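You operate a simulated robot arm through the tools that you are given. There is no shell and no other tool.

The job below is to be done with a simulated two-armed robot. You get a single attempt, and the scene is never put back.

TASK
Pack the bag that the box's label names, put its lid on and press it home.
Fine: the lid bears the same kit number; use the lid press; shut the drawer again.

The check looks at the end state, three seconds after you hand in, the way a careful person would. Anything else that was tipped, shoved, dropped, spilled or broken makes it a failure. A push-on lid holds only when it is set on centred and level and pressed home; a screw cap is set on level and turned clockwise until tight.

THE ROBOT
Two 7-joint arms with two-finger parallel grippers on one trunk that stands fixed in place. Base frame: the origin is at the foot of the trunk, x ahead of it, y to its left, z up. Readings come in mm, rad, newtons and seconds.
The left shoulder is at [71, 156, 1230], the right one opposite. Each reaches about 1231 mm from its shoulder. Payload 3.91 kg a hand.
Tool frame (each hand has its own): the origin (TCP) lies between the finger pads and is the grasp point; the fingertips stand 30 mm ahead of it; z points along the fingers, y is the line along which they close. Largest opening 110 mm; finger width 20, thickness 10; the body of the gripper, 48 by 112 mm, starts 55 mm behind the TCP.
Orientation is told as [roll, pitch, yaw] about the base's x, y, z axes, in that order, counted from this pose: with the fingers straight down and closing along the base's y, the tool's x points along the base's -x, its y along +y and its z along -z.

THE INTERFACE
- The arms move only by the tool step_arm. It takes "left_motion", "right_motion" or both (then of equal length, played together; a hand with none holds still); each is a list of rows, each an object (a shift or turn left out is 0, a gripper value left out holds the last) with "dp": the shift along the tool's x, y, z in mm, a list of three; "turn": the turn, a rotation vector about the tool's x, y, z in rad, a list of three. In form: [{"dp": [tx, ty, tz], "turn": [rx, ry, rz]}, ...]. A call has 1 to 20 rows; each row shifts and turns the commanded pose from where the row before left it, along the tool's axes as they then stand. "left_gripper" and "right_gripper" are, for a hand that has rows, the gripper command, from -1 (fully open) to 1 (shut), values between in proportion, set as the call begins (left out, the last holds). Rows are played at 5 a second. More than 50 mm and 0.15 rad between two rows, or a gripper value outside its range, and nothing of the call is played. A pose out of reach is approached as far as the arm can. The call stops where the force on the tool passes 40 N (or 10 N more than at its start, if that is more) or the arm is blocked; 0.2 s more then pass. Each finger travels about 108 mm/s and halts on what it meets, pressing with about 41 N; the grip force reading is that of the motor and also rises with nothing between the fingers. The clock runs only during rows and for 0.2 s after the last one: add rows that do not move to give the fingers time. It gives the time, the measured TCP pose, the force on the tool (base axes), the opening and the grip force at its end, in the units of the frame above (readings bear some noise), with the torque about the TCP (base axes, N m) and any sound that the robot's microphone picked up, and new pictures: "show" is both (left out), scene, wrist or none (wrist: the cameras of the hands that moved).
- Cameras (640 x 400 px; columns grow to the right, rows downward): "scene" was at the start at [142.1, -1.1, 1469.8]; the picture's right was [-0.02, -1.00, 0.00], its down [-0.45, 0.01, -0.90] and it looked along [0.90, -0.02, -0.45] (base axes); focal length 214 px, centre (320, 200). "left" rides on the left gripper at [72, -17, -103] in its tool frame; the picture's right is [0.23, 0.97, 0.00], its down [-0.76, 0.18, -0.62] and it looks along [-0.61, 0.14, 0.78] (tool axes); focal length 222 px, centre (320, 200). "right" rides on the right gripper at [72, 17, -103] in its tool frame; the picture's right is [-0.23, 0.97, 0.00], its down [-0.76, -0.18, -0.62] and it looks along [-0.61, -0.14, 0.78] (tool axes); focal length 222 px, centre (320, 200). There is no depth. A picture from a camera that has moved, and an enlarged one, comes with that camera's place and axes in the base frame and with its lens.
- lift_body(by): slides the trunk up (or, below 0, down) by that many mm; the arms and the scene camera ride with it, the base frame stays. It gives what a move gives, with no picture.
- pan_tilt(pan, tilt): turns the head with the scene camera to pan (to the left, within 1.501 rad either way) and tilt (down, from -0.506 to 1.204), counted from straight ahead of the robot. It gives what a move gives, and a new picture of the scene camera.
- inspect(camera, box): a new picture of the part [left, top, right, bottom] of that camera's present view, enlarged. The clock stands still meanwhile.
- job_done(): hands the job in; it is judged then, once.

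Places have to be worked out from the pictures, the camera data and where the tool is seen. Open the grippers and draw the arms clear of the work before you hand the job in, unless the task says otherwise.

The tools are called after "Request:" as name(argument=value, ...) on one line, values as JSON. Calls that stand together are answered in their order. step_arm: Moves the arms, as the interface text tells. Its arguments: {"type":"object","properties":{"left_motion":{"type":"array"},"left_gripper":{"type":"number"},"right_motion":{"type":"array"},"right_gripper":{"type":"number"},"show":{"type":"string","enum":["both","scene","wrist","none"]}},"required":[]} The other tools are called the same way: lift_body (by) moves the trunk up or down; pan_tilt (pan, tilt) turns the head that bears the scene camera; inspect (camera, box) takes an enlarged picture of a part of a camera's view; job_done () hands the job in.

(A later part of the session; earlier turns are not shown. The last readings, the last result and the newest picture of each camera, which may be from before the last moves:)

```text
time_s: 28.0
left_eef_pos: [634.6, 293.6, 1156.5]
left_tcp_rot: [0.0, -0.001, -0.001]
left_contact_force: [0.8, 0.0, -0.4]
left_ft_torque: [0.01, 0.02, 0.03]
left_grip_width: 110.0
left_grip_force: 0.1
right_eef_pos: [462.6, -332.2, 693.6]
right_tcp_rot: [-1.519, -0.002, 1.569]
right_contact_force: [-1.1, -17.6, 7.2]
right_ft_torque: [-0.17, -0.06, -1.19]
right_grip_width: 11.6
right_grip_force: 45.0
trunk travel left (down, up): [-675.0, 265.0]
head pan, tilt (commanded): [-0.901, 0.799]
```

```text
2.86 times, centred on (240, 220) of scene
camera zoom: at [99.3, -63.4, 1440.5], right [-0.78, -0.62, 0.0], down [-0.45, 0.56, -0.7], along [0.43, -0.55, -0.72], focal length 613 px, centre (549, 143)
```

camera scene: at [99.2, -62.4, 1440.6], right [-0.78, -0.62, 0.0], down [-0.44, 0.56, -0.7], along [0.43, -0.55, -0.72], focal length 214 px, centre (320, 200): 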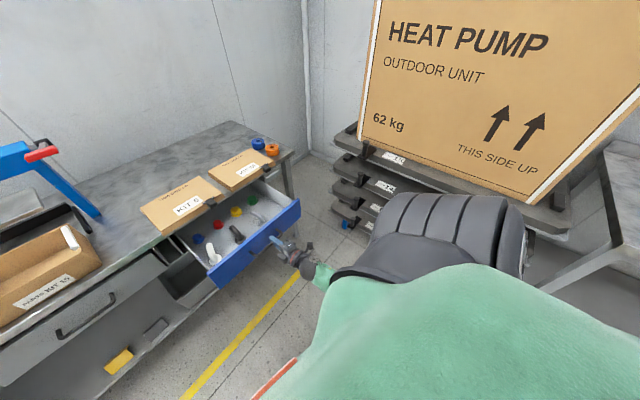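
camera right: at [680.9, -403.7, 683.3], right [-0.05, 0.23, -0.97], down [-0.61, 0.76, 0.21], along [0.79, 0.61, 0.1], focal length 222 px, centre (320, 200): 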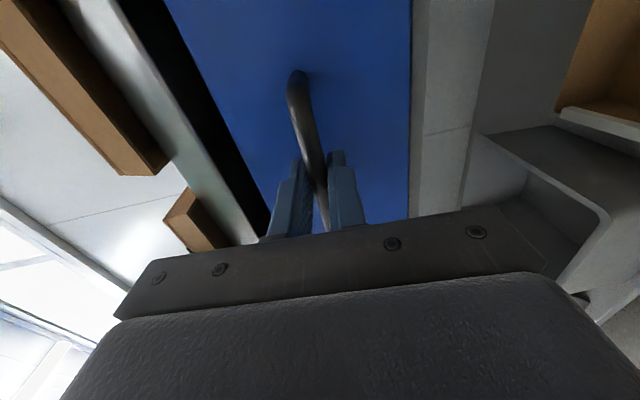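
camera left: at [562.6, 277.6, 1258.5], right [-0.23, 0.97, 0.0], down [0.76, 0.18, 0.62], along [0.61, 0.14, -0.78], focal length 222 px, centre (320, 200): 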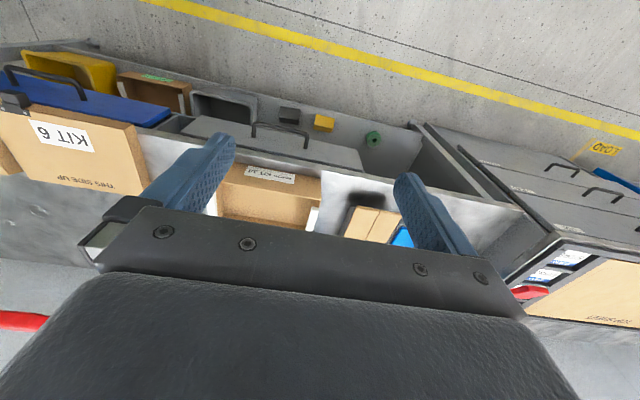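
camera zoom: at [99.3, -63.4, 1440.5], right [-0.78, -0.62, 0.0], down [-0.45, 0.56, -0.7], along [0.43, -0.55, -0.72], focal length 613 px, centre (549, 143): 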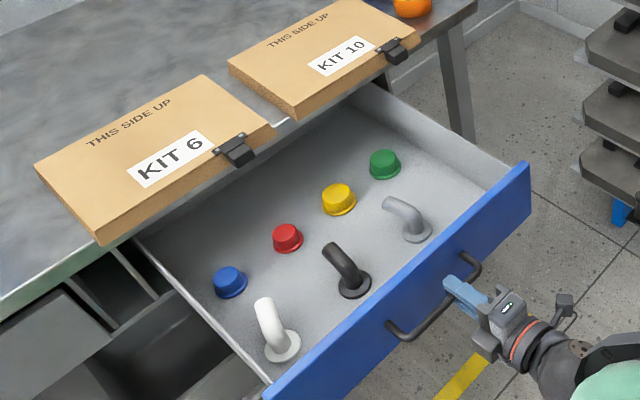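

Nothing else in it, so this drawer is the wrong one. I push it shut again the way it came.

Request:
step_arm(right_motion=[{"dp": [1, -1.05, 20]}, {"dp": [0, -1.05, 20]}, {"dp": [0, -1.05, 20]}, {"dp": [0, -1.05, 20]}, {"dp": [0, -1.05, 20]}, {"dp": [0, -1.05, 20]}, {"dp": [0, -1.05, 20]}, {"dp": [0, -1.05, 20]}, {"dp": [0, -1.05, 20]}, {"dp": [0, -1.05, 20]}, {"dp": [0, -1.05, 20]}, {"dp": [0, -1.05, 20]}, {"dp": [0, -1.05, 20]}, {"dp": [0, -1.05, 20]}], show="none")

Request:
inspect(camera="scene", box=[130, 150, 310, 290])

```text
time_s: 31.0
left_eef_pos: [635.9, 294.3, 1158.2]
left_tcp_rot: [0.0, 0.001, 0.0]
left_contact_force: [-0.5, 0.0, -1.0]
left_ft_torque: [0.0, 0.01, -0.01]
left_grip_width: 110.1
left_grip_force: 0.1
right_eef_pos: [744.8, -332.0, 694.2]
right_tcp_rot: [-1.516, -0.001, 1.569]
right_contact_force: [1.5, -0.7, 4.9]
right_ft_torque: [-0.03, -0.08, -0.47]
right_grip_width: 11.6
right_grip_force: 44.4
trunk travel left (down, up): [-675.0, 265.0]
head pan, tilt (commanded): [-0.901, 0.799]
```

```text
2.86 times, centred on (220, 220) of scene
camera zoom: at [100.4, -62.2, 1440.5], right [-0.78, -0.62, 0.0], down [-0.45, 0.56, -0.7], along [0.43, -0.55, -0.72], focal length 613 px, centre (606, 143)
```

zoom: 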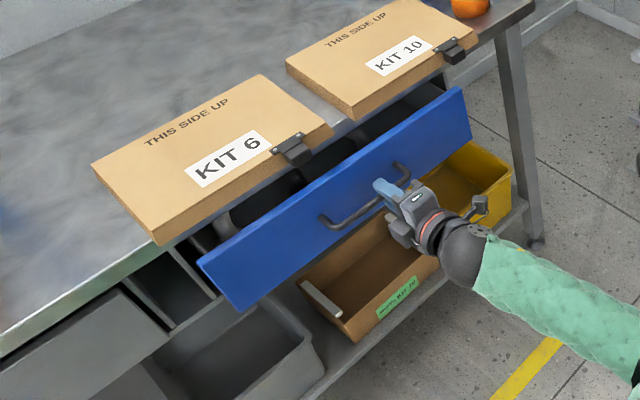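

About 40 mm remain. I push the rest more slowly.

Request:
step_arm(right_motion=[{"dp": [0, -0.5, 10]}, {"dp": [0, -0.5, 10]}, {"dp": [0, -0.5, 10]}, {"dp": [0, -0.5, 10]}, {"dp": [0, 0, 3]}], show="none")

Request:
inspect(camera="scene", box=[130, 150, 310, 290])

```text
time_s: 32.2
left_eef_pos: [633.7, 294.2, 1158.5]
left_tcp_rot: [0.0, -0.002, -0.001]
left_contact_force: [0.0, 0.4, -0.6]
left_ft_torque: [-0.01, -0.02, 0.02]
left_grip_width: 110.0
left_grip_force: 0.0
right_eef_pos: [784.7, -332.4, 693.7]
right_tcp_rot: [-1.516, -0.002, 1.572]
right_contact_force: [-32.7, 2.4, 5.6]
right_ft_torque: [-0.1, -0.03, -0.19]
right_grip_width: 11.7
right_grip_force: 44.8
trunk travel left (down, up): [-675.0, 265.0]
head pan, tilt (commanded): [-0.901, 0.799]
```

```text
2.86 times, centred on (220, 220) of scene
camera zoom: at [97.7, -62.3, 1440.7], right [-0.78, -0.62, 0.0], down [-0.44, 0.56, -0.7], along [0.43, -0.55, -0.72], focal length 613 px, centre (606, 143)
```

zoom: 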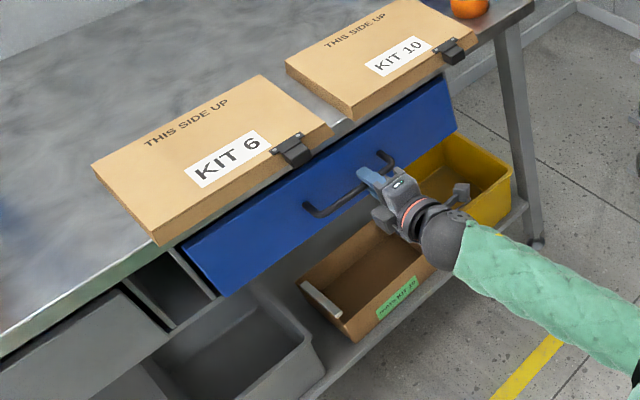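

The drawer is back at its starting place, with 33 N against the end stop. I ease off, open the fingers and back away straight.

Request:
step_arm(right_gripper=-0.1, right_motion=[{"dp": [0, 0, -2]}, {}, {}, {"dp": [0, 1.5, -30]}, {"dp": [0, 1.5, -30]}, {"dp": [0, 1.5, -30]}, {"dp": [0, 1.5, -30]}], show="both")

```text
time_s: 33.8
left_eef_pos: [633.9, 294.9, 1157.6]
left_tcp_rot: [0.0, -0.002, 0.004]
left_contact_force: [-0.1, 0.4, -0.8]
left_ft_torque: [-0.04, 0.02, 0.01]
left_grip_width: 109.9
left_grip_force: 0.0
right_eef_pos: [666.1, -331.4, 695.9]
right_tcp_rot: [-1.516, -0.001, 1.573]
right_contact_force: [1.3, -0.6, 0.1]
right_ft_torque: [-0.01, 0.01, -0.02]
right_grip_width: 60.3
right_grip_force: 0.1
trunk travel left (down, up): [-675.0, 265.0]
head pan, tilt (commanded): [-0.901, 0.799]
camera scene: at [99.6, -62.3, 1440.6], right [-0.78, -0.62, 0.0], down [-0.45, 0.56, -0.7], along [0.43, -0.55, -0.72], focal length 214 px, centre (320, 200)
camera right: at [561.4, -403.4, 684.8], right [-0.05, 0.23, -0.97], down [-0.61, 0.76, 0.21], along [0.79, 0.61, 0.1], focal length 222 px, centre (320, 200)
```

scene: 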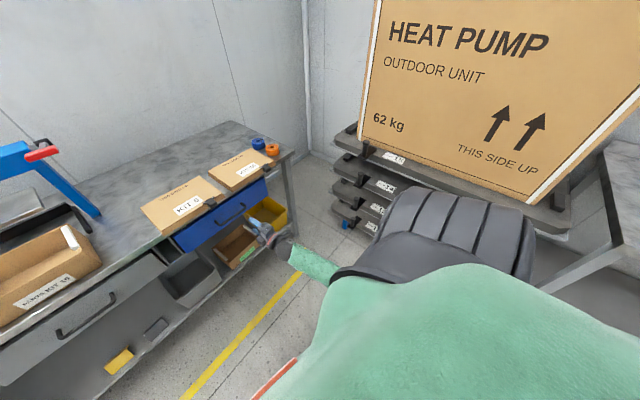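
right: 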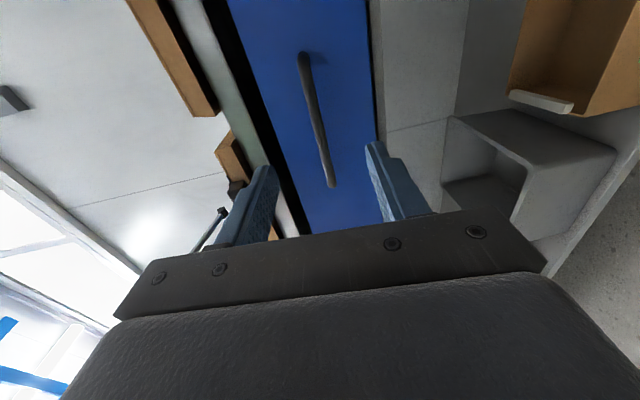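

The blue drawer stands shut. The bags must be in the grey drawer (handle y≈160–307, same height), so I bring the right hand back up and turn the left hand for the mirrored grip.

Request:
step_arm(right_gripper=-1, right_motion=[{"turn": [-0.12, 0, 0]}, {"turn": [-0.12, 0, 0]}, {"turn": [-0.12, 0, 0]}, {"dp": [0, -26.2, -22.5]}, {"dp": [0, -26.2, -22.5]}, {"dp": [0, -26.2, -22.5]}, {"turn": [-0.12, 0, 0]}, {"turn": [-0.12, 0, 0]}, {"turn": [-0.12, 0, 0]}, {"dp": [11, -21.6, -35.1]}, {"dp": [11, -21.6, -35.1]}, {"dp": [11, -21.6, -35.1]}, {"dp": [11, -21.6, -35.1]}, {"turn": [-0.1, 0, 0]}, {"turn": [-0.1, 0, 0]}], left_motion=[{"turn": [0, 0, 0.1428]}, {"turn": [0, 0, 0.1428]}, {"turn": [0, 0, 0.1428]}, {"turn": [0, 0, 0.1428]}, {"turn": [0, 0, 0.1428]}, {"turn": [0, 0, 0.1428]}, {"turn": [0, 0, 0.1428]}, {"turn": [0, 0, 0.1428]}, {"turn": [0, 0, 0.1428]}, {"turn": [0, 0, 0.1428]}, {"turn": [0, 0, 0.1428]}, {"dp": [-15, 0, 40]}, {"dp": [-15, 0, 40]}, {"dp": [-15, 0, 40]}, {"dp": [-15, 0, 40]}], show="scene")

```text
time_s: 37.0
left_eef_pos: [635.0, 234.6, 995.4]
left_tcp_rot: [0.0, -0.001, -1.57]
left_contact_force: [0.4, -0.1, -0.3]
left_ft_torque: [0.01, -0.01, 0.0]
left_grip_width: 110.1
left_grip_force: 0.1
right_eef_pos: [596.7, -377.4, 953.1]
right_tcp_rot: [-0.595, -0.002, 1.57]
right_contact_force: [0.2, 0.0, -0.2]
right_ft_torque: [0.0, 0.0, -0.01]
right_grip_width: 109.9
right_grip_force: 0.1
trunk travel left (down, up): [-675.0, 265.0]
head pan, tilt (commanded): [-0.901, 0.799]
camera scene: at [102.1, -63.4, 1440.3], right [-0.78, -0.62, 0.0], down [-0.45, 0.56, -0.7], along [0.43, -0.55, -0.72], focal length 214 px, centre (320, 200)
```

scene: 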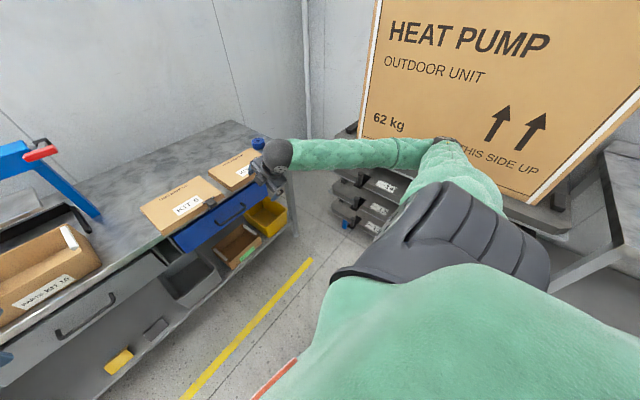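

Both hands are where I wanted them. I tilt and lower the left hand in the same staged way toward the grey drawer's handle, while the right hand returns to fingers-down.

Request:
step_arm(left_gripper=-0.1, left_motion=[{"turn": [-0.12, 0, 0]}, {"turn": [-0.12, 0, 0]}, {"turn": [-0.12, 0, 0]}, {"turn": [-0.12, 0, 0]}, {"turn": [-0.12, 0, 0]}, {"dp": [0, -20.95, 34.1]}, {"dp": [0, -20.95, 34.1]}, {"dp": [0, -20.95, 34.1]}, {"dp": [0, -20.95, 34.1]}, {"dp": [0, -20.95, 34.1]}, {"turn": [-0.12, 0, 0]}, {"turn": [-0.12, 0, 0]}, {"turn": [-0.12, 0, 0]}], right_motion=[{"turn": [-0.1, 0, 0]}, {"turn": [-0.1, 0, 0]}, {"turn": [-0.1, 0, 0]}, {"turn": [-0.1, 0, 0]}, {"turn": [-0.1, 0, 0]}, {"turn": [-0.096, 0, 0]}, {"turn": [0, 0, 0.1428]}, {"turn": [0, 0, 0.1428]}, {"turn": [0, 0, 0.1428]}, {"turn": [0, 0, 0.1428]}, {"turn": [0, 0, 0.1428]}, {"turn": [0, 0, 0.1428]}, {"turn": [0, 0, 0.1428]}], show="none")

Request:
pan_tilt(pan=0.2, tilt=0.8)

```text
time_s: 39.8
left_eef_pos: [644.5, 267.7, 846.2]
left_tcp_rot: [0.962, -0.003, -1.57]
left_contact_force: [0.5, 0.7, -0.3]
left_ft_torque: [0.01, 0.0, 0.0]
left_grip_width: 60.4
left_grip_force: 0.0
left hand out of reach, approached as far as the arm can: row 10, 11, 12, 13
right_eef_pos: [595.3, -376.7, 954.5]
right_tcp_rot: [0.001, -0.001, 0.569]
right_contact_force: [-0.3, -0.1, -0.3]
right_ft_torque: [0.01, 0.0, 0.01]
right_grip_width: 110.3
right_grip_force: 0.0
trunk travel left (down, up): [-675.0, 265.0]
head pan, tilt (commanded): [-0.901, 0.799]
```

```text
time_s: 41.1
left_eef_pos: [645.1, 265.8, 845.6]
left_tcp_rot: [0.961, 0.0, -1.571]
left_contact_force: [0.1, 0.3, -0.3]
left_ft_torque: [0.03, 0.0, 0.02]
left_grip_width: 60.7
left_grip_force: 0.1
right_eef_pos: [597.1, -377.0, 953.5]
right_tcp_rot: [0.001, 0.0, 0.571]
right_contact_force: [-0.2, -0.7, 0.3]
right_ft_torque: [-0.03, 0.02, 0.03]
right_grip_width: 109.7
right_grip_force: 0.1
trunk travel left (down, up): [-675.0, 265.0]
head pan, tilt (commanded): [0.201, 0.799]
camera scene: at [129.4, 16.6, 1440.5], right [0.2, -0.98, 0.0], down [-0.7, -0.14, -0.7], along [0.68, 0.14, -0.72], focal length 214 px, centre (320, 200)
```

scene: 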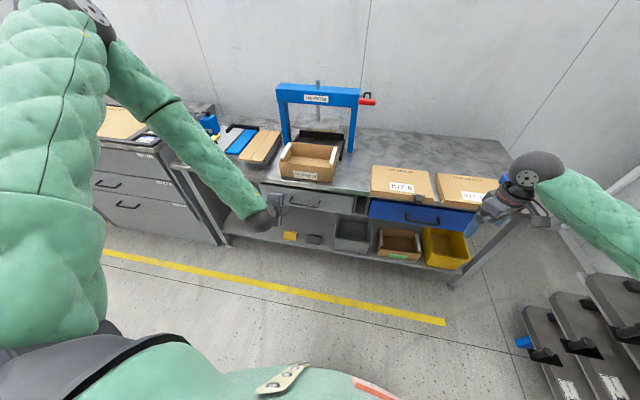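

The left arm, with its elbow high, cannot get lower in this roll. The right arm's posture worked well, so I back the left hand out and prepare the right hand again to reach across to the grey handle.

Request:
step_arm(left_gripper=-1, left_motion=[{"turn": [0.12, 0, 0]}, {"turn": [0.12, 0, 0]}, {"turn": [0.12, 0, 0]}, {"dp": [0, 20.95, -34.1]}, {"dp": [0, 20.95, -34.1]}, {"dp": [0, 20.95, -34.1]}, {"dp": [0, 20.95, -34.1]}, {"dp": [0, 20.95, -34.1]}, {"turn": [0.12, 0, 0]}, {"turn": [0.12, 0, 0]}, {"turn": [0.12, 0, 0]}, {"turn": [0.12, 0, 0]}, {"turn": [0.12, 0, 0]}], right_motion=[{"turn": [0, 0, -0.1428]}, {"turn": [0, 0, -0.1428]}, {"turn": [0, 0, -0.1428]}, {"turn": [0, 0, -0.1428]}, {"turn": [0, 0, -0.1428]}, {"turn": [0, 0, -0.1428]}, {"turn": [0, 0, -0.1428]}, {"turn": [0.1, 0, 0]}, {"turn": [0.1, 0, 0]}, {"turn": [0.1, 0, 0]}, {"turn": [0.1, 0, 0]}, {"turn": [0.1, 0, 0]}, {"turn": [0.1, 0, 0]}], show="scene")

```text
time_s: 43.9
left_eef_pos: [633.0, 266.1, 1045.1]
left_tcp_rot: [-0.002, -0.001, -1.568]
left_contact_force: [-0.2, 0.3, -0.2]
left_ft_torque: [-0.03, -0.02, 0.02]
left_grip_width: 110.0
left_grip_force: 0.1
right_eef_pos: [596.6, -375.8, 953.8]
right_tcp_rot: [-0.603, -0.002, 1.571]
right_contact_force: [0.2, 0.3, -0.1]
right_ft_torque: [0.02, 0.0, -0.05]
right_grip_width: 109.8
right_grip_force: 0.1
trunk travel left (down, up): [-675.0, 265.0]
head pan, tilt (commanded): [0.201, 0.799]
camera scene: at [129.5, 17.2, 1440.5], right [0.2, -0.98, 0.0], down [-0.7, -0.14, -0.7], along [0.68, 0.14, -0.72], focal length 214 px, centre (320, 200)
```

scene: 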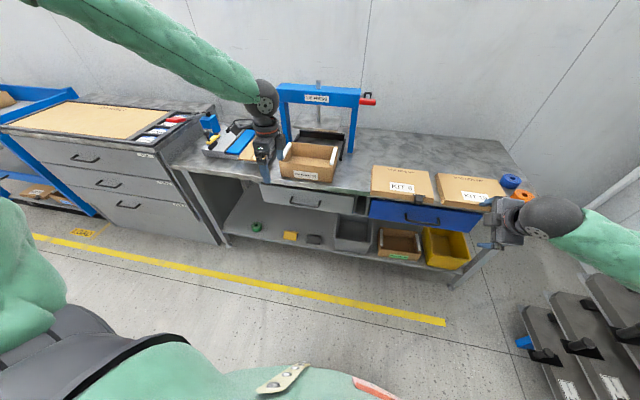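

Left hand is clear. I turn it back to neutral and raise it, while the right hand repeats its proven descent to handle height.

Request:
step_arm(left_motion=[{"turn": [0, 0, -0.1425]}, {"turn": [0, 0, -0.1425]}, {"turn": [0, 0, -0.1425]}, {"turn": [0, 0, -0.1425]}, {"turn": [0, 0, -0.1425]}, {"turn": [0, 0, -0.1425]}, {"turn": [0, 0, -0.1425]}, {"turn": [0, 0, -0.1425]}, {"turn": [0, 0, -0.1425]}, {"turn": [0, 0, -0.1425]}, {"turn": [0, 0, -0.1425]}, {"dp": [0, 20, -35]}, {"dp": [0, 20, -35]}, {"dp": [0, 20, -35]}, {"dp": [0, 20, -35]}], right_gripper=-0.1, right_motion=[{"dp": [-10.75, 14.35, 38.65]}, {"dp": [-10.75, 14.35, 38.65]}, {"dp": [-10.75, 14.35, 38.65]}, {"dp": [-10.75, 14.35, 38.65]}, {"turn": [0.12, 0, 0]}, {"turn": [0.12, 0, 0]}, {"turn": [0.12, 0, 0]}, {"dp": [0, 21.3, 27.1]}, {"dp": [0, 21.3, 27.1]}, {"dp": [0, 21.3, 27.1]}, {"turn": [0.12, 0, 0]}, {"turn": [0.12, 0, 0]}, {"turn": [0.12, 0, 0]}, {"turn": [0.1, 0, 0]}, {"turn": [0.1, 0, 0]}], show="scene")

```text
time_s: 47.1
left_eef_pos: [632.4, 347.7, 1187.1]
left_tcp_rot: [-0.002, -0.001, -0.004]
left_contact_force: [-1.0, 0.2, 0.3]
left_ft_torque: [-0.02, 0.01, 0.0]
left_grip_width: 110.0
left_grip_force: 0.1
right_eef_pos: [665.5, -332.6, 696.3]
right_tcp_rot: [-1.524, 0.003, 1.568]
right_contact_force: [0.2, 0.6, -0.3]
right_ft_torque: [-0.05, 0.01, -0.01]
right_grip_width: 60.4
right_grip_force: 0.1
trunk travel left (down, up): [-675.0, 265.0]
head pan, tilt (commanded): [0.201, 0.799]
camera scene: at [127.9, 18.1, 1440.7], right [0.2, -0.98, 0.0], down [-0.7, -0.14, -0.7], along [0.68, 0.14, -0.72], focal length 214 px, centre (320, 200)
```

scene: 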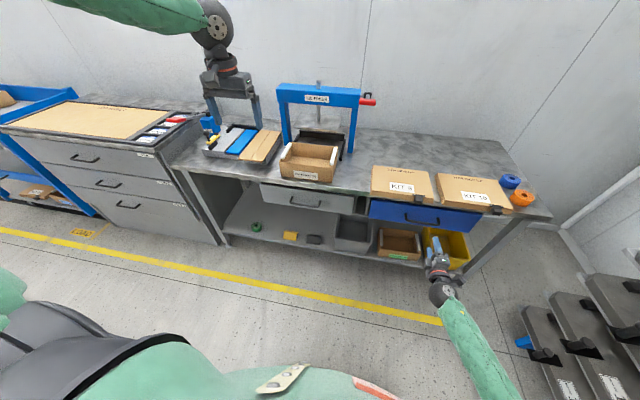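

The right hand is at handle height. I slide it leftward in free air in front of the drawers, in stages, watching the reach report.

Request:
step_arm(right_motion=[{"dp": [-40, 0, 0]}, {"dp": [-40, 0, 0]}, {"dp": [-40, 0, 0]}, {"dp": [-40, 0, 0]}, {"dp": [-40, 0, 0]}, {"dp": [-40, 0, 0]}, {"dp": [-40, 0, 0]}], show="scene")

```text
time_s: 48.7
left_eef_pos: [634.0, 346.1, 1185.3]
left_tcp_rot: [-0.002, -0.001, -0.003]
left_contact_force: [0.1, 0.9, -0.7]
left_ft_torque: [0.02, 0.02, 0.0]
left_grip_width: 110.0
left_grip_force: 0.3
right_eef_pos: [666.9, -53.5, 694.5]
right_tcp_rot: [-1.52, 0.002, 1.569]
right_contact_force: [0.6, 0.9, 0.9]
right_ft_torque: [-0.02, -0.01, -0.01]
right_grip_width: 60.5
right_grip_force: 0.0
trunk travel left (down, up): [-675.0, 265.0]
head pan, tilt (commanded): [0.201, 0.799]
camera scene: at [129.3, 18.0, 1440.4], right [0.2, -0.98, 0.0], down [-0.7, -0.14, -0.7], along [0.68, 0.14, -0.72], focal length 214 px, centre (320, 200)
```

scene: 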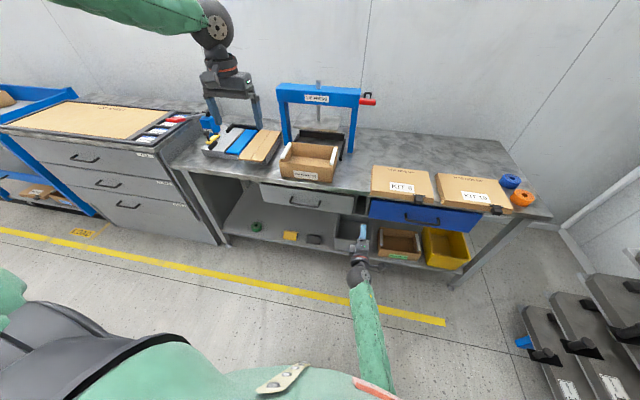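

No reach trouble. I continue to y≈190 in front of the grey handle.

Request:
step_arm(right_motion=[{"dp": [-40, 0, 0]}, {"dp": [-40, 0, 0]}, {"dp": [-40, 0, 0]}, {"dp": [-40, 0, 0]}, {"dp": [-40, 0, 0]}, {"dp": [-40, 0, 0]}, {"dp": [-5, 0, 0]}], show="both")

```text
time_s: 50.5
left_eef_pos: [633.8, 347.6, 1185.0]
left_tcp_rot: [0.001, -0.002, -0.003]
left_contact_force: [1.0, -0.2, -0.1]
left_ft_torque: [0.0, -0.01, -0.03]
left_grip_width: 109.7
left_grip_force: 0.0
right_eef_pos: [652.8, 135.5, 639.2]
right_tcp_rot: [-1.505, 0.11, 1.58]
right_contact_force: [0.2, 0.6, -0.8]
right_ft_torque: [-0.01, -0.03, -0.03]
right_grip_width: 60.4
right_grip_force: 0.1
trunk travel left (down, up): [-675.0, 265.0]
head pan, tilt (commanded): [0.201, 0.799]
stopped in row 7 (right hand): the arm was blocked; the commanded pose is now the measured one
camera scene: at [129.3, 18.3, 1440.5], right [0.2, -0.98, 0.0], down [-0.7, -0.14, -0.7], along [0.68, 0.14, -0.72], focal length 214 px, centre (320, 200)
camera right: at [549.3, 63.0, 638.4], right [-0.07, 0.12, -0.99], down [-0.62, 0.78, 0.13], along [0.78, 0.62, 0.02], focal length 222 px, centre (320, 200)
```

scene: 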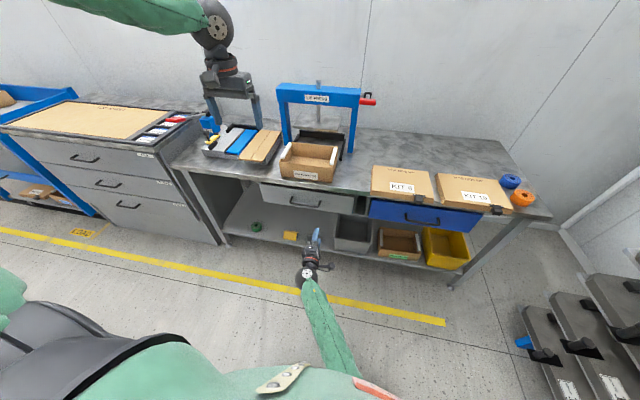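
right: 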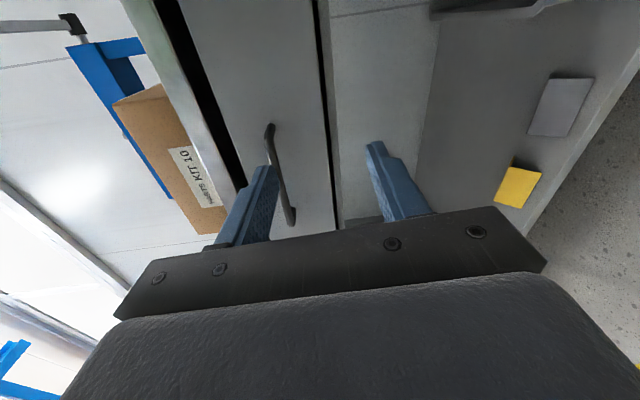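

The arm was blocked at y≈135 (elbow near the trunk most likely), nothing touched at the tool. I back off to y≈55, level the hand, and yaw it leftward so it can reach the handle obliquely from the right.

Request:
step_arm(right_motion=[{"dp": [40, -26, 4]}, {"dp": [40, -28, 4]}, {"turn": [0, 0, 0.11]}, {"turn": [0, -0.12, 0]}, {"turn": [0, -0.12, 0]}, {"turn": [0, -0.12, 0]}, {"turn": [0, -0.12, 0]}, {"turn": [0, -0.12, 0]}], show="both")

```text
time_s: 52.3
left_eef_pos: [634.1, 345.4, 1185.3]
left_tcp_rot: [0.0, -0.001, -0.003]
left_contact_force: [-0.2, -0.4, 0.1]
left_ft_torque: [0.03, 0.0, -0.01]
left_grip_width: 109.9
left_grip_force: 0.0
right_eef_pos: [666.3, 63.8, 703.7]
right_tcp_rot: [-1.516, -0.041, 2.172]
right_contact_force: [-0.4, -0.9, 0.1]
right_ft_torque: [0.03, -0.01, -0.02]
right_grip_width: 60.6
right_grip_force: 0.1
trunk travel left (down, up): [-675.0, 265.0]
head pan, tilt (commanded): [0.201, 0.799]
camera scene: at [129.9, 16.4, 1440.4], right [0.2, -0.98, 0.0], down [-0.7, -0.14, -0.7], along [0.68, 0.14, -0.72], focal length 214 px, centre (320, 200)
camera right: at [620.1, -54.0, 688.3], right [-0.19, 0.19, -0.96], down [-0.93, 0.27, 0.24], along [0.31, 0.94, 0.12], focal length 222 px, centre (320, 200)
```

scene: 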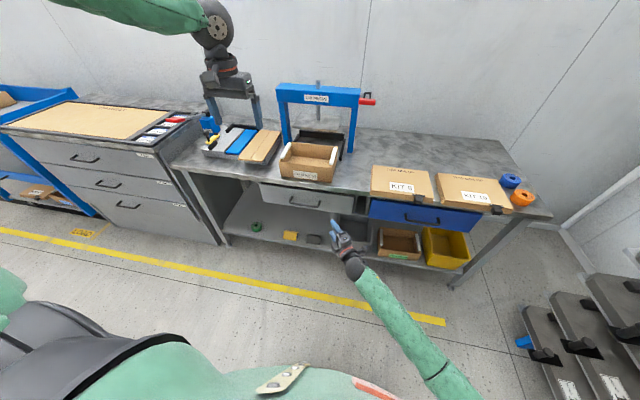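
right: 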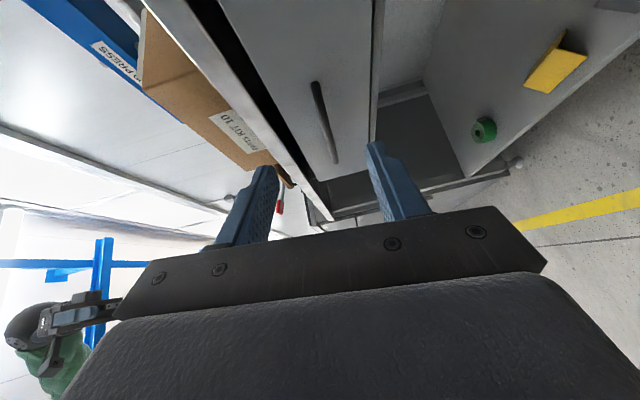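

No reach flags now. I move to the start of the oblique approach, about 110 mm short of the grey handle.

Request:
step_arm(right_motion=[{"turn": [0, 0, -0.04]}, {"dp": [-22.6, 5, 32.5]}, {"dp": [-22.6, 5, 32.5]}], show="both")

```text
time_s: 53.1
left_eef_pos: [636.5, 346.1, 1185.2]
left_tcp_rot: [-0.001, -0.001, -0.003]
left_contact_force: [0.1, -1.0, -0.5]
left_ft_torque: [0.01, 0.0, -0.02]
left_grip_width: 109.9
left_grip_force: 0.2
right_eef_pos: [692.3, 135.7, 689.6]
right_tcp_rot: [-1.517, 0.003, 2.175]
right_contact_force: [1.1, 0.4, -0.2]
right_ft_torque: [0.03, -0.03, -0.01]
right_grip_width: 60.5
right_grip_force: 0.1
trunk travel left (down, up): [-675.0, 265.0]
head pan, tilt (commanded): [0.201, 0.799]
camera scene: at [129.5, 17.4, 1440.4], right [0.2, -0.98, 0.0], down [-0.7, -0.14, -0.7], along [0.68, 0.14, -0.72], focal length 214 px, centre (320, 200)
camera right: at [647.2, 19.0, 678.7], right [-0.17, 0.16, -0.97], down [-0.94, 0.28, 0.21], along [0.31, 0.95, 0.1], focal length 222 px, centre (320, 200)
```

scene: 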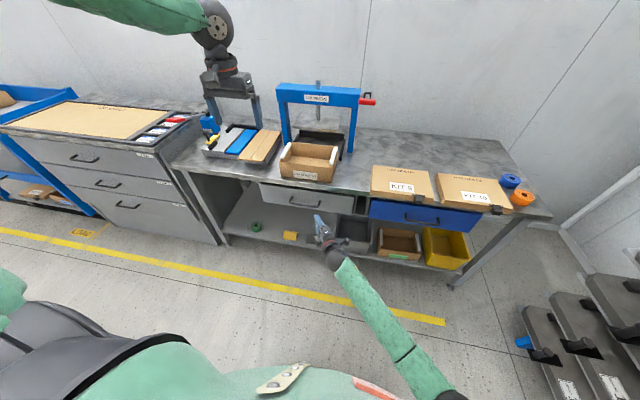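
right: 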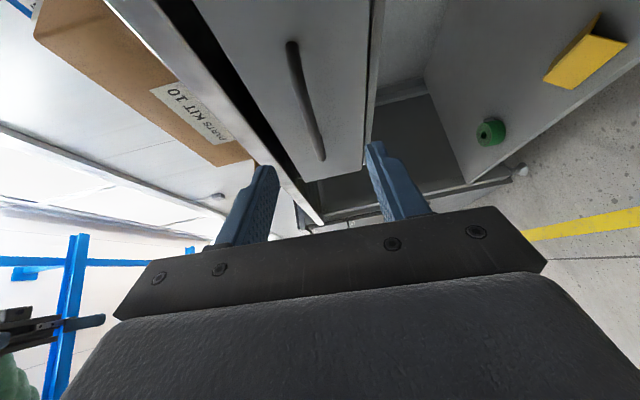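

The bar sits at z≈693. I raise 4 mm and advance 110 mm along the fingers so the bar comes between the pads at y≈198.

Request:
step_arm(right_motion=[{"dp": [0, -3.3, 36.7]}, {"dp": [0, -3.3, 36.7]}, {"dp": [0, -3.3, 36.7]}], show="wrist")

```text
time_s: 53.9
left_eef_pos: [634.8, 346.6, 1184.7]
left_tcp_rot: [-0.002, 0.0, -0.004]
left_contact_force: [-0.1, -0.1, 0.3]
left_ft_torque: [-0.01, 0.01, -0.04]
left_grip_width: 109.9
left_grip_force: 0.0
right_eef_pos: [784.4, 199.7, 692.1]
right_tcp_rot: [-1.517, 0.0, 2.174]
right_contact_force: [-0.7, -0.1, -0.5]
right_ft_torque: [0.04, -0.06, 0.02]
right_grip_width: 60.5
right_grip_force: 0.1
trunk travel left (down, up): [-675.0, 265.0]
head pan, tilt (commanded): [0.201, 0.799]
camera right: at [739.3, 82.0, 681.1], right [-0.17, 0.16, -0.97], down [-0.94, 0.28, 0.21], along [0.31, 0.95, 0.1], focal length 222 px, centre (320, 200)
```

right: 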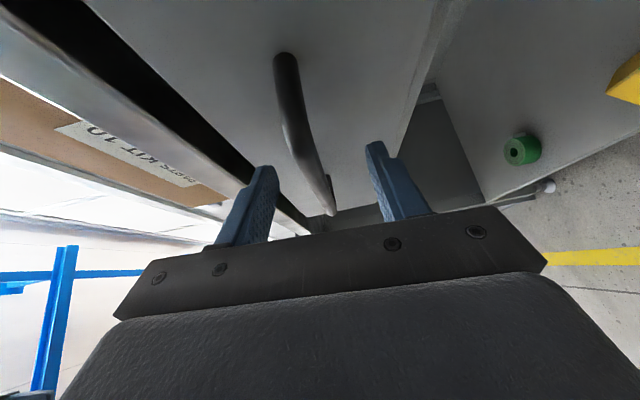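

The bar lies between the fingers. I close the gripper on it.

Request:
step_arm(right_gripper=1, right_motion=[{}, {}, {}, {}], show="wrist")

```text
time_s: 54.9
left_eef_pos: [634.1, 345.7, 1187.2]
left_tcp_rot: [-0.001, -0.001, -0.004]
left_contact_force: [0.1, 0.7, -0.4]
left_ft_torque: [-0.01, -0.04, 0.02]
left_grip_width: 110.0
left_grip_force: 0.1
right_eef_pos: [783.3, 199.4, 693.8]
right_tcp_rot: [-1.517, -0.001, 2.172]
right_contact_force: [0.9, -0.7, 8.8]
right_ft_torque: [1.21, -0.09, -0.03]
right_grip_width: 12.3
right_grip_force: 45.1
trunk travel left (down, up): [-675.0, 265.0]
head pan, tilt (commanded): [0.201, 0.799]
camera right: at [738.9, 82.0, 683.1], right [-0.17, 0.16, -0.97], down [-0.94, 0.28, 0.21], along [0.31, 0.95, 0.1], focal length 222 px, centre (320, 200)
```

right: 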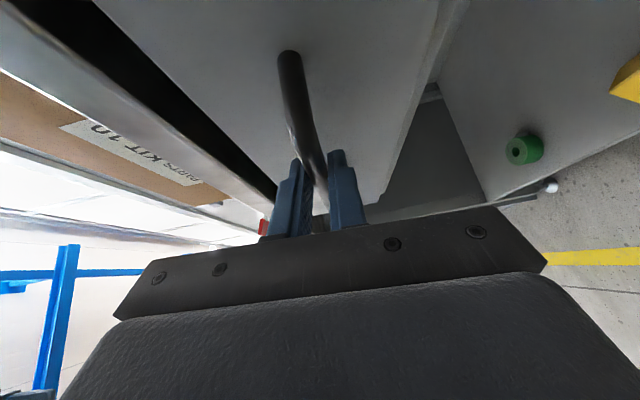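

Gripped (12 mm). I pull it straight out toward -x in small steps.

Request:
step_arm(right_motion=[{"dp": [-11.3, -0.6, -16.45]}, {"dp": [-11.3, 0.9, -16.45]}, {"dp": [-11.3, 0.9, -16.45]}, {"dp": [-11.3, 0.9, -16.45]}, {"dp": [-11.3, 0.9, -16.45]}], show="scene")

```text
time_s: 56.1
left_eef_pos: [633.7, 344.7, 1186.1]
left_tcp_rot: [0.0, -0.001, -0.003]
left_contact_force: [-0.7, 0.2, 0.0]
left_ft_torque: [-0.02, -0.01, 0.02]
left_grip_width: 110.0
left_grip_force: 0.1
right_eef_pos: [682.9, 200.2, 695.8]
right_tcp_rot: [-1.518, -0.002, 2.173]
right_contact_force: [-1.1, -5.6, -0.4]
right_ft_torque: [1.1, 0.06, -0.41]
right_grip_width: 12.2
right_grip_force: 45.0
trunk travel left (down, up): [-675.0, 265.0]
head pan, tilt (commanded): [0.201, 0.799]
camera scene: at [128.8, 16.6, 1440.5], right [0.2, -0.98, 0.0], down [-0.7, -0.14, -0.7], along [0.68, 0.14, -0.72], focal length 214 px, centre (320, 200)
```

scene: 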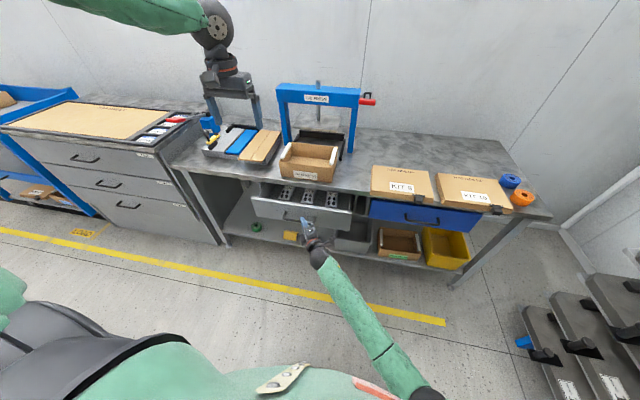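

The drawer slides out. I look inside.

Request:
inspect(camera="scene", box=[235, 170, 370, 255])

```text
4.71 times, centred on (302, 212) of scene
camera zoom: at [128.8, 16.6, 1440.5], right [0.2, -0.98, 0.0], down [-0.7, -0.14, -0.7], along [0.68, 0.14, -0.72], focal length 1009 px, centre (402, 141)
```

zoom: 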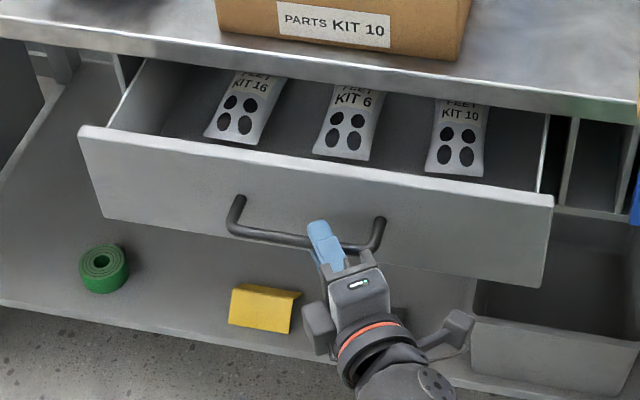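

Here are the bags: FEET KIT 16, KIT 6 and KIT 10 (right-hand one). I pull the drawer out further for room to pick.

Request:
step_arm(right_motion=[{"dp": [-11.3, 0.9, -16.45]}, {"dp": [-11.3, 0.9, -16.45]}, {"dp": [-11.3, 0.9, -16.45]}, {"dp": [-11.3, 0.9, -16.45]}, {"dp": [-11.3, 0.9, -16.45]}, {"dp": [-11.3, 0.9, -16.45]}], show="scene")

Request:
inspect(camera="scene", box=[225, 170, 375, 270])

```text
time_s: 57.5
left_eef_pos: [634.2, 345.8, 1186.2]
left_tcp_rot: [0.0, -0.002, -0.004]
left_contact_force: [-0.6, -0.7, 0.1]
left_ft_torque: [-0.03, -0.03, -0.01]
left_grip_width: 110.0
left_grip_force: 0.1
right_eef_pos: [563.8, 201.0, 693.4]
right_tcp_rot: [-1.518, 0.0, 2.174]
right_contact_force: [-0.9, -6.5, -5.0]
right_ft_torque: [1.09, 0.1, -0.3]
right_grip_width: 12.0
right_grip_force: 44.7
trunk travel left (down, up): [-675.0, 265.0]
head pan, tilt (commanded): [0.201, 0.799]
camera scene: at [128.9, 16.6, 1440.5], right [0.2, -0.98, 0.0], down [-0.7, -0.14, -0.7], along [0.68, 0.14, -0.72], focal length 214 px, centre (320, 200)
```

scene: 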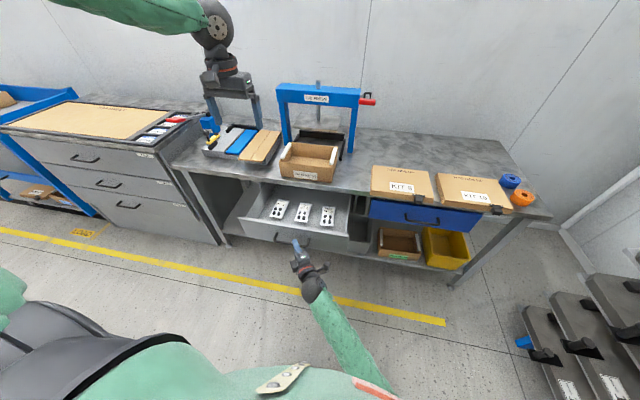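

```text
4.00 times, centred on (300, 220) of scene
camera zoom: at [128.9, 16.6, 1440.5], right [0.2, -0.98, 0.0], down [-0.7, -0.14, -0.7], along [0.68, 0.14, -0.72], focal length 858 px, centre (400, 120)
```

zoom: 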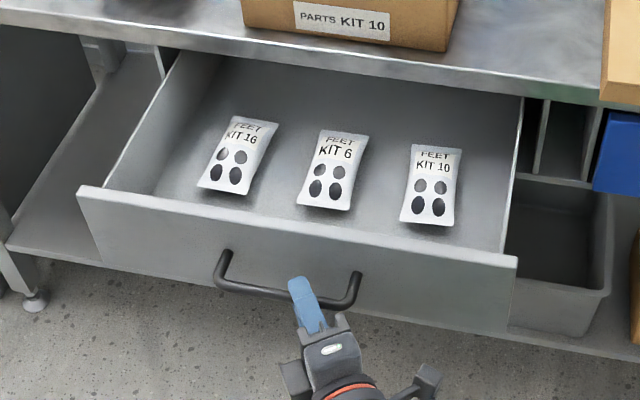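

KIT 10's bag is the right-most one, at roughly x≈780, y≈112. I pull the drawer 80 mm further so the bag clears the bench edge.

Request:
step_arm(right_motion=[{"dp": [-11.3, 0.9, -16.45]}, {"dp": [-11.3, 0.9, -16.45]}, {"dp": [-11.3, 0.9, -16.45]}, {"dp": [-11.3, 0.9, -16.45]}], show="scene")

Request:
inspect(camera="scene", box=[225, 170, 375, 270])

```text
time_s: 58.5
left_eef_pos: [632.9, 346.9, 1185.0]
left_tcp_rot: [-0.001, -0.001, -0.003]
left_contact_force: [-1.0, -0.1, -0.6]
left_ft_torque: [0.01, 0.0, -0.04]
left_grip_width: 110.2
left_grip_force: 0.0
right_eef_pos: [484.8, 201.1, 694.3]
right_tcp_rot: [-1.518, -0.001, 2.173]
right_contact_force: [-0.7, -2.6, -2.9]
right_ft_torque: [1.04, 0.05, -0.15]
right_grip_width: 11.8
right_grip_force: 44.7
trunk travel left (down, up): [-675.0, 265.0]
head pan, tilt (commanded): [0.201, 0.799]
camera scene: at [128.7, 16.9, 1440.5], right [0.2, -0.98, 0.0], down [-0.7, -0.14, -0.7], along [0.68, 0.14, -0.72], focal length 214 px, centre (320, 200)
```

scene: 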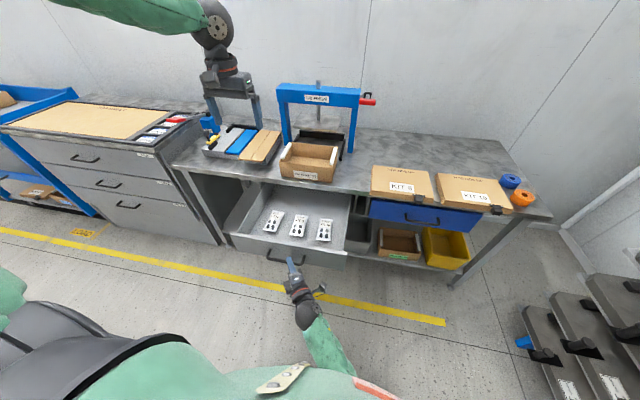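

```text
4.00 times, centred on (300, 220) of scene
camera zoom: at [128.7, 16.9, 1440.5], right [0.2, -0.98, 0.0], down [-0.7, -0.14, -0.7], along [0.68, 0.14, -0.72], focal length 858 px, centre (400, 120)
```

zoom: 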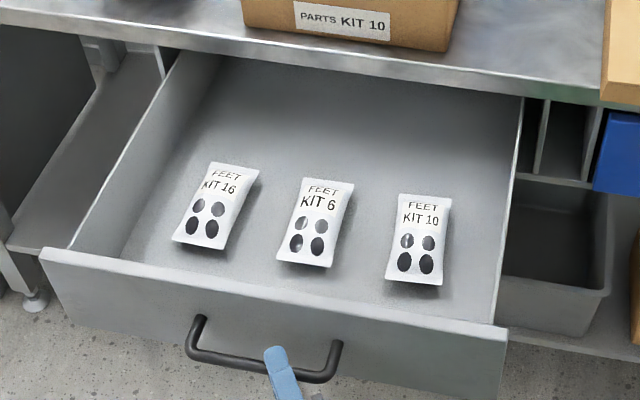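

The bag for KIT 10 is now at about (701, 113). I keep the right hand on the handle and bring the left hand over the bag to look from above.

Request:
step_arm(left_motion=[{"dp": [-2, -29, 28]}, {"dp": [-2, -29, 28]}, {"dp": [-2, -29, 28]}, {"dp": [-2, -29, 28]}, {"dp": [-2, -29, 28]}, {"dp": [-2, -29, 28]}, {"dp": [-2, -29, 28]}, {"dp": [-2, -29, 28]}], show="both")

```text
time_s: 60.3
left_eef_pos: [652.1, 114.4, 961.3]
left_tcp_rot: [0.0, -0.001, -0.002]
left_contact_force: [0.1, 0.7, 1.1]
left_ft_torque: [0.01, -0.01, 0.0]
left_grip_width: 110.0
left_grip_force: 0.0
right_eef_pos: [484.4, 199.9, 694.7]
right_tcp_rot: [-1.518, 0.001, 2.173]
right_contact_force: [2.1, -2.6, -1.3]
right_ft_torque: [1.2, 0.03, 0.28]
right_grip_width: 11.8
right_grip_force: 45.1
trunk travel left (down, up): [-675.0, 265.0]
head pan, tilt (commanded): [0.201, 0.799]
camera scene: at [130.7, 16.8, 1440.5], right [0.2, -0.98, 0.0], down [-0.7, -0.14, -0.7], along [0.68, 0.14, -0.72], focal length 214 px, centre (320, 200)
camera left: at [578.4, 98.1, 1062.9], right [-0.23, 0.97, 0.0], down [0.76, 0.18, 0.62], along [0.61, 0.14, -0.78], focal length 222 px, centre (320, 200)
```

scene: 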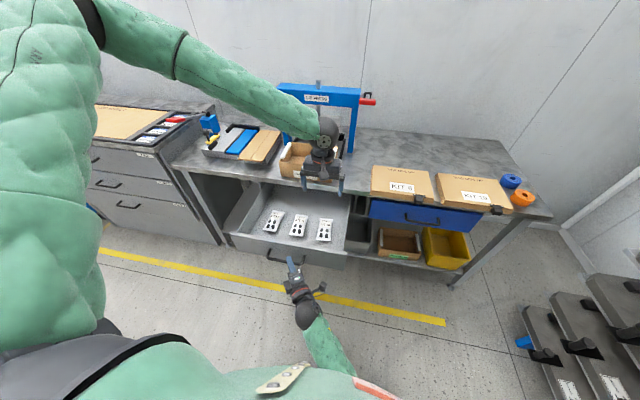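
left: 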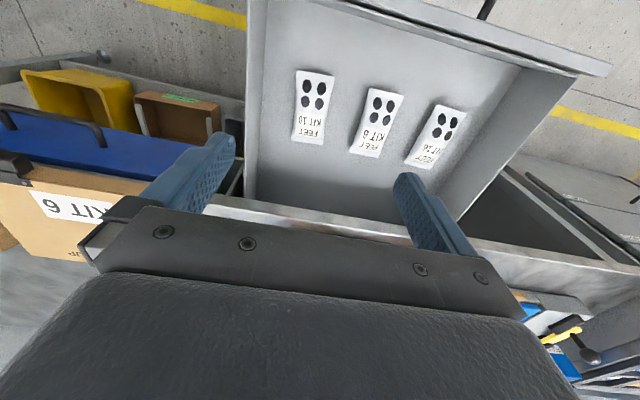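

Triangulated bag centre ≈ (694, 112), top z≈659. I zoom to read its number once more and its exact angle.

Request:
inspect(camera="left", box=[250, 50, 490, 200])

```text
2.67 times, centred on (370, 125) of left
camera zoom: at [578.4, 98.1, 1062.9], right [-0.23, 0.97, 0.0], down [0.76, 0.18, 0.62], along [0.61, 0.14, -0.78], focal length 592 px, centre (187, 400)
```

zoom: 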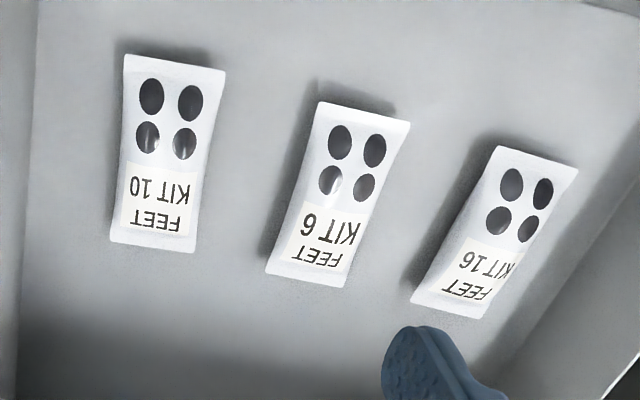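

Confirmed "FEET KIT 10", about 60 × 120 mm, centred near (702, 110), long axis turned about 0.08 rad. I set the opening to about 90 mm and lower to just above the drawer.

Request:
step_arm(left_gripper=-0.636, left_motion=[{"dp": [-10, -0.9, 40]}, {"dp": [-10, -0.9, 40]}, {"dp": [-10, -0.9, 40]}, {"dp": [-10, -0.9, 40]}, {"dp": [-10, -0.9, 40]}, {"turn": [0, 0, -0.077]}], show="both")

```text
time_s: 61.7
left_eef_pos: [658.9, 200.5, 844.7]
left_tcp_rot: [0.0, 0.0, 0.073]
left_contact_force: [0.0, -0.3, 0.4]
left_ft_torque: [0.01, 0.0, 0.01]
left_grip_width: 90.3
left_grip_force: 0.1
left hand out of reach, approached as far as the arm can: row 1, 2, 3, 4, 5
right_eef_pos: [485.0, 201.5, 694.5]
right_tcp_rot: [-1.517, -0.001, 2.172]
right_contact_force: [0.5, -0.8, -0.8]
right_ft_torque: [1.14, 0.0, -0.08]
right_grip_width: 12.1
right_grip_force: 45.4
trunk travel left (down, up): [-675.0, 265.0]
head pan, tilt (commanded): [0.201, 0.799]
camera scene: at [129.4, 16.8, 1440.5], right [0.2, -0.98, 0.0], down [-0.7, -0.14, -0.7], along [0.68, 0.14, -0.72], focal length 214 px, centre (320, 200)
camera left: at [589.3, 178.6, 946.8], right [-0.3, 0.95, 0.0], down [0.75, 0.23, 0.62], along [0.6, 0.19, -0.78], focal length 222 px, centre (320, 200)
```

scene: 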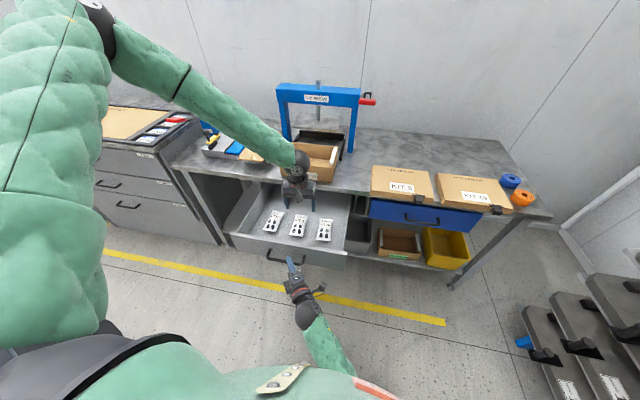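
left: 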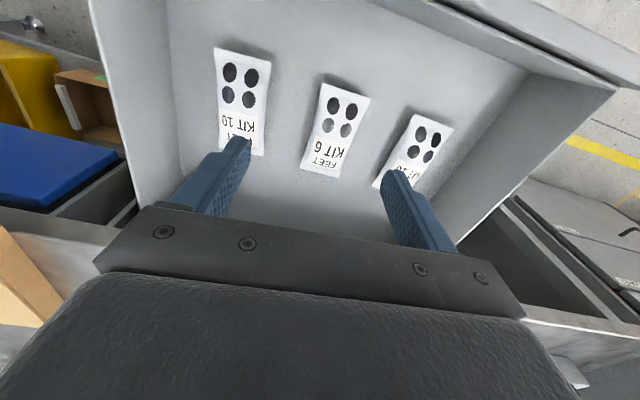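

The left arm, with its elbow high, cannot go that low; the trunk should come down for this work. First I release the handle with the right hand and back off along the fingers.

Request:
step_arm(right_gripper=-0.2, right_motion=[{}, {}, {}, {"dp": [0, 0, -20]}, {"dp": [0, 0, -20]}, {"dp": [0, 0, -15]}], show="both")

```text
time_s: 63.1
left_eef_pos: [660.1, 200.9, 845.2]
left_tcp_rot: [0.001, -0.003, 0.073]
left_contact_force: [-0.3, -0.2, 1.0]
left_ft_torque: [0.02, -0.02, 0.03]
left_grip_width: 90.0
left_grip_force: 0.0
right_eef_pos: [438.0, 168.6, 698.3]
right_tcp_rot: [-1.519, 0.0, 2.172]
right_contact_force: [0.6, -0.5, -0.3]
right_ft_torque: [-0.02, 0.01, 0.01]
right_grip_width: 65.8
right_grip_force: 0.0
trunk travel left (down, up): [-675.0, 265.0]
head pan, tilt (commanded): [0.201, 0.799]
camera scene: at [128.9, 16.8, 1440.5], right [0.2, -0.98, 0.0], down [-0.7, -0.14, -0.7], along [0.68, 0.14, -0.72], focal length 214 px, centre (320, 200)
camera right: at [393.9, 50.4, 686.6], right [-0.17, 0.16, -0.97], down [-0.94, 0.28, 0.21], along [0.31, 0.95, 0.1], focal length 222 px, centre (320, 200)
```

scene: 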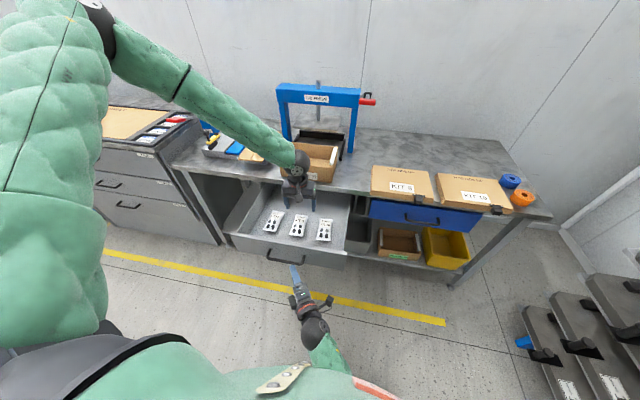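
right: 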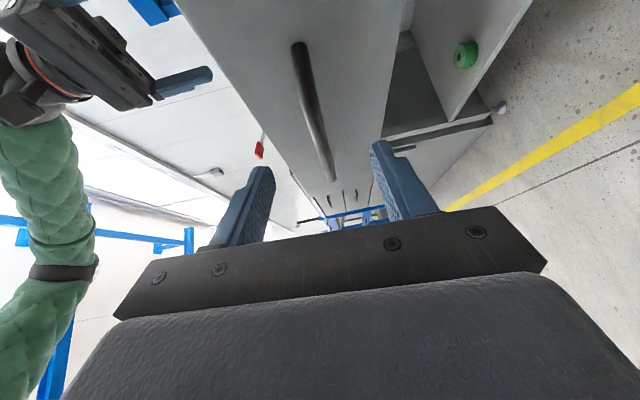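

Handle released, drawer stays open. I withdraw the right hand to the right, in front of the blue drawer, and straighten its yaw.

Request:
step_arm(right_motion=[{"dp": [38.6, 0, -14.4]}, {"dp": [38.6, 0, -14.4]}, {"dp": [38.6, 0, -14.4]}, {"dp": [38.6, 0, -14.4]}, {"dp": [38.6, 0, -14.4]}, {"dp": [38.6, 0, -14.4]}, {"dp": [44.3, 0, -6.2]}, {"dp": [44.3, 0, -6.2]}, {"dp": [44.3, 0, -6.2]}, {"turn": [0, 0.12, 0]}, {"turn": [0, 0.12, 0]}, {"turn": [0, 0.12, 0]}, {"turn": [0, 0.12, 0]}, {"turn": [0, 0.12, 0]}], show="scene")

```text
time_s: 66.1
left_eef_pos: [659.6, 201.4, 844.6]
left_tcp_rot: [-0.003, -0.001, 0.073]
left_contact_force: [-0.1, 0.3, 0.5]
left_ft_torque: [0.0, -0.02, 0.01]
left_grip_width: 90.2
left_grip_force: 0.0
right_eef_pos: [559.3, -189.8, 702.1]
right_tcp_rot: [-1.527, 0.033, 1.572]
right_contact_force: [-0.3, 0.0, -0.3]
right_ft_torque: [0.03, -0.02, -0.01]
right_grip_width: 65.8
right_grip_force: 0.1
trunk travel left (down, up): [-675.0, 265.0]
head pan, tilt (commanded): [0.201, 0.799]
camera scene: at [129.2, 18.6, 1440.5], right [0.2, -0.98, 0.0], down [-0.7, -0.14, -0.7], along [0.68, 0.14, -0.72], focal length 214 px, centre (320, 200)
```

scene: 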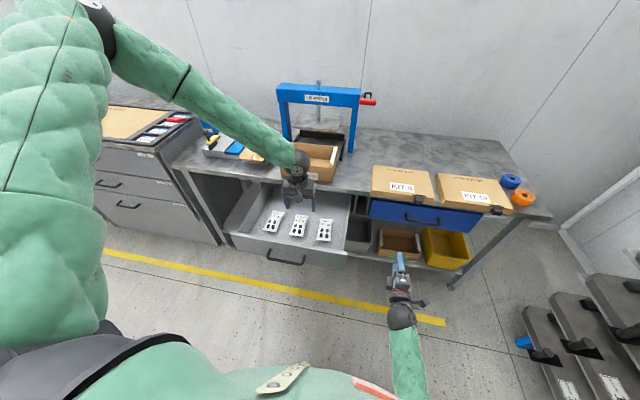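

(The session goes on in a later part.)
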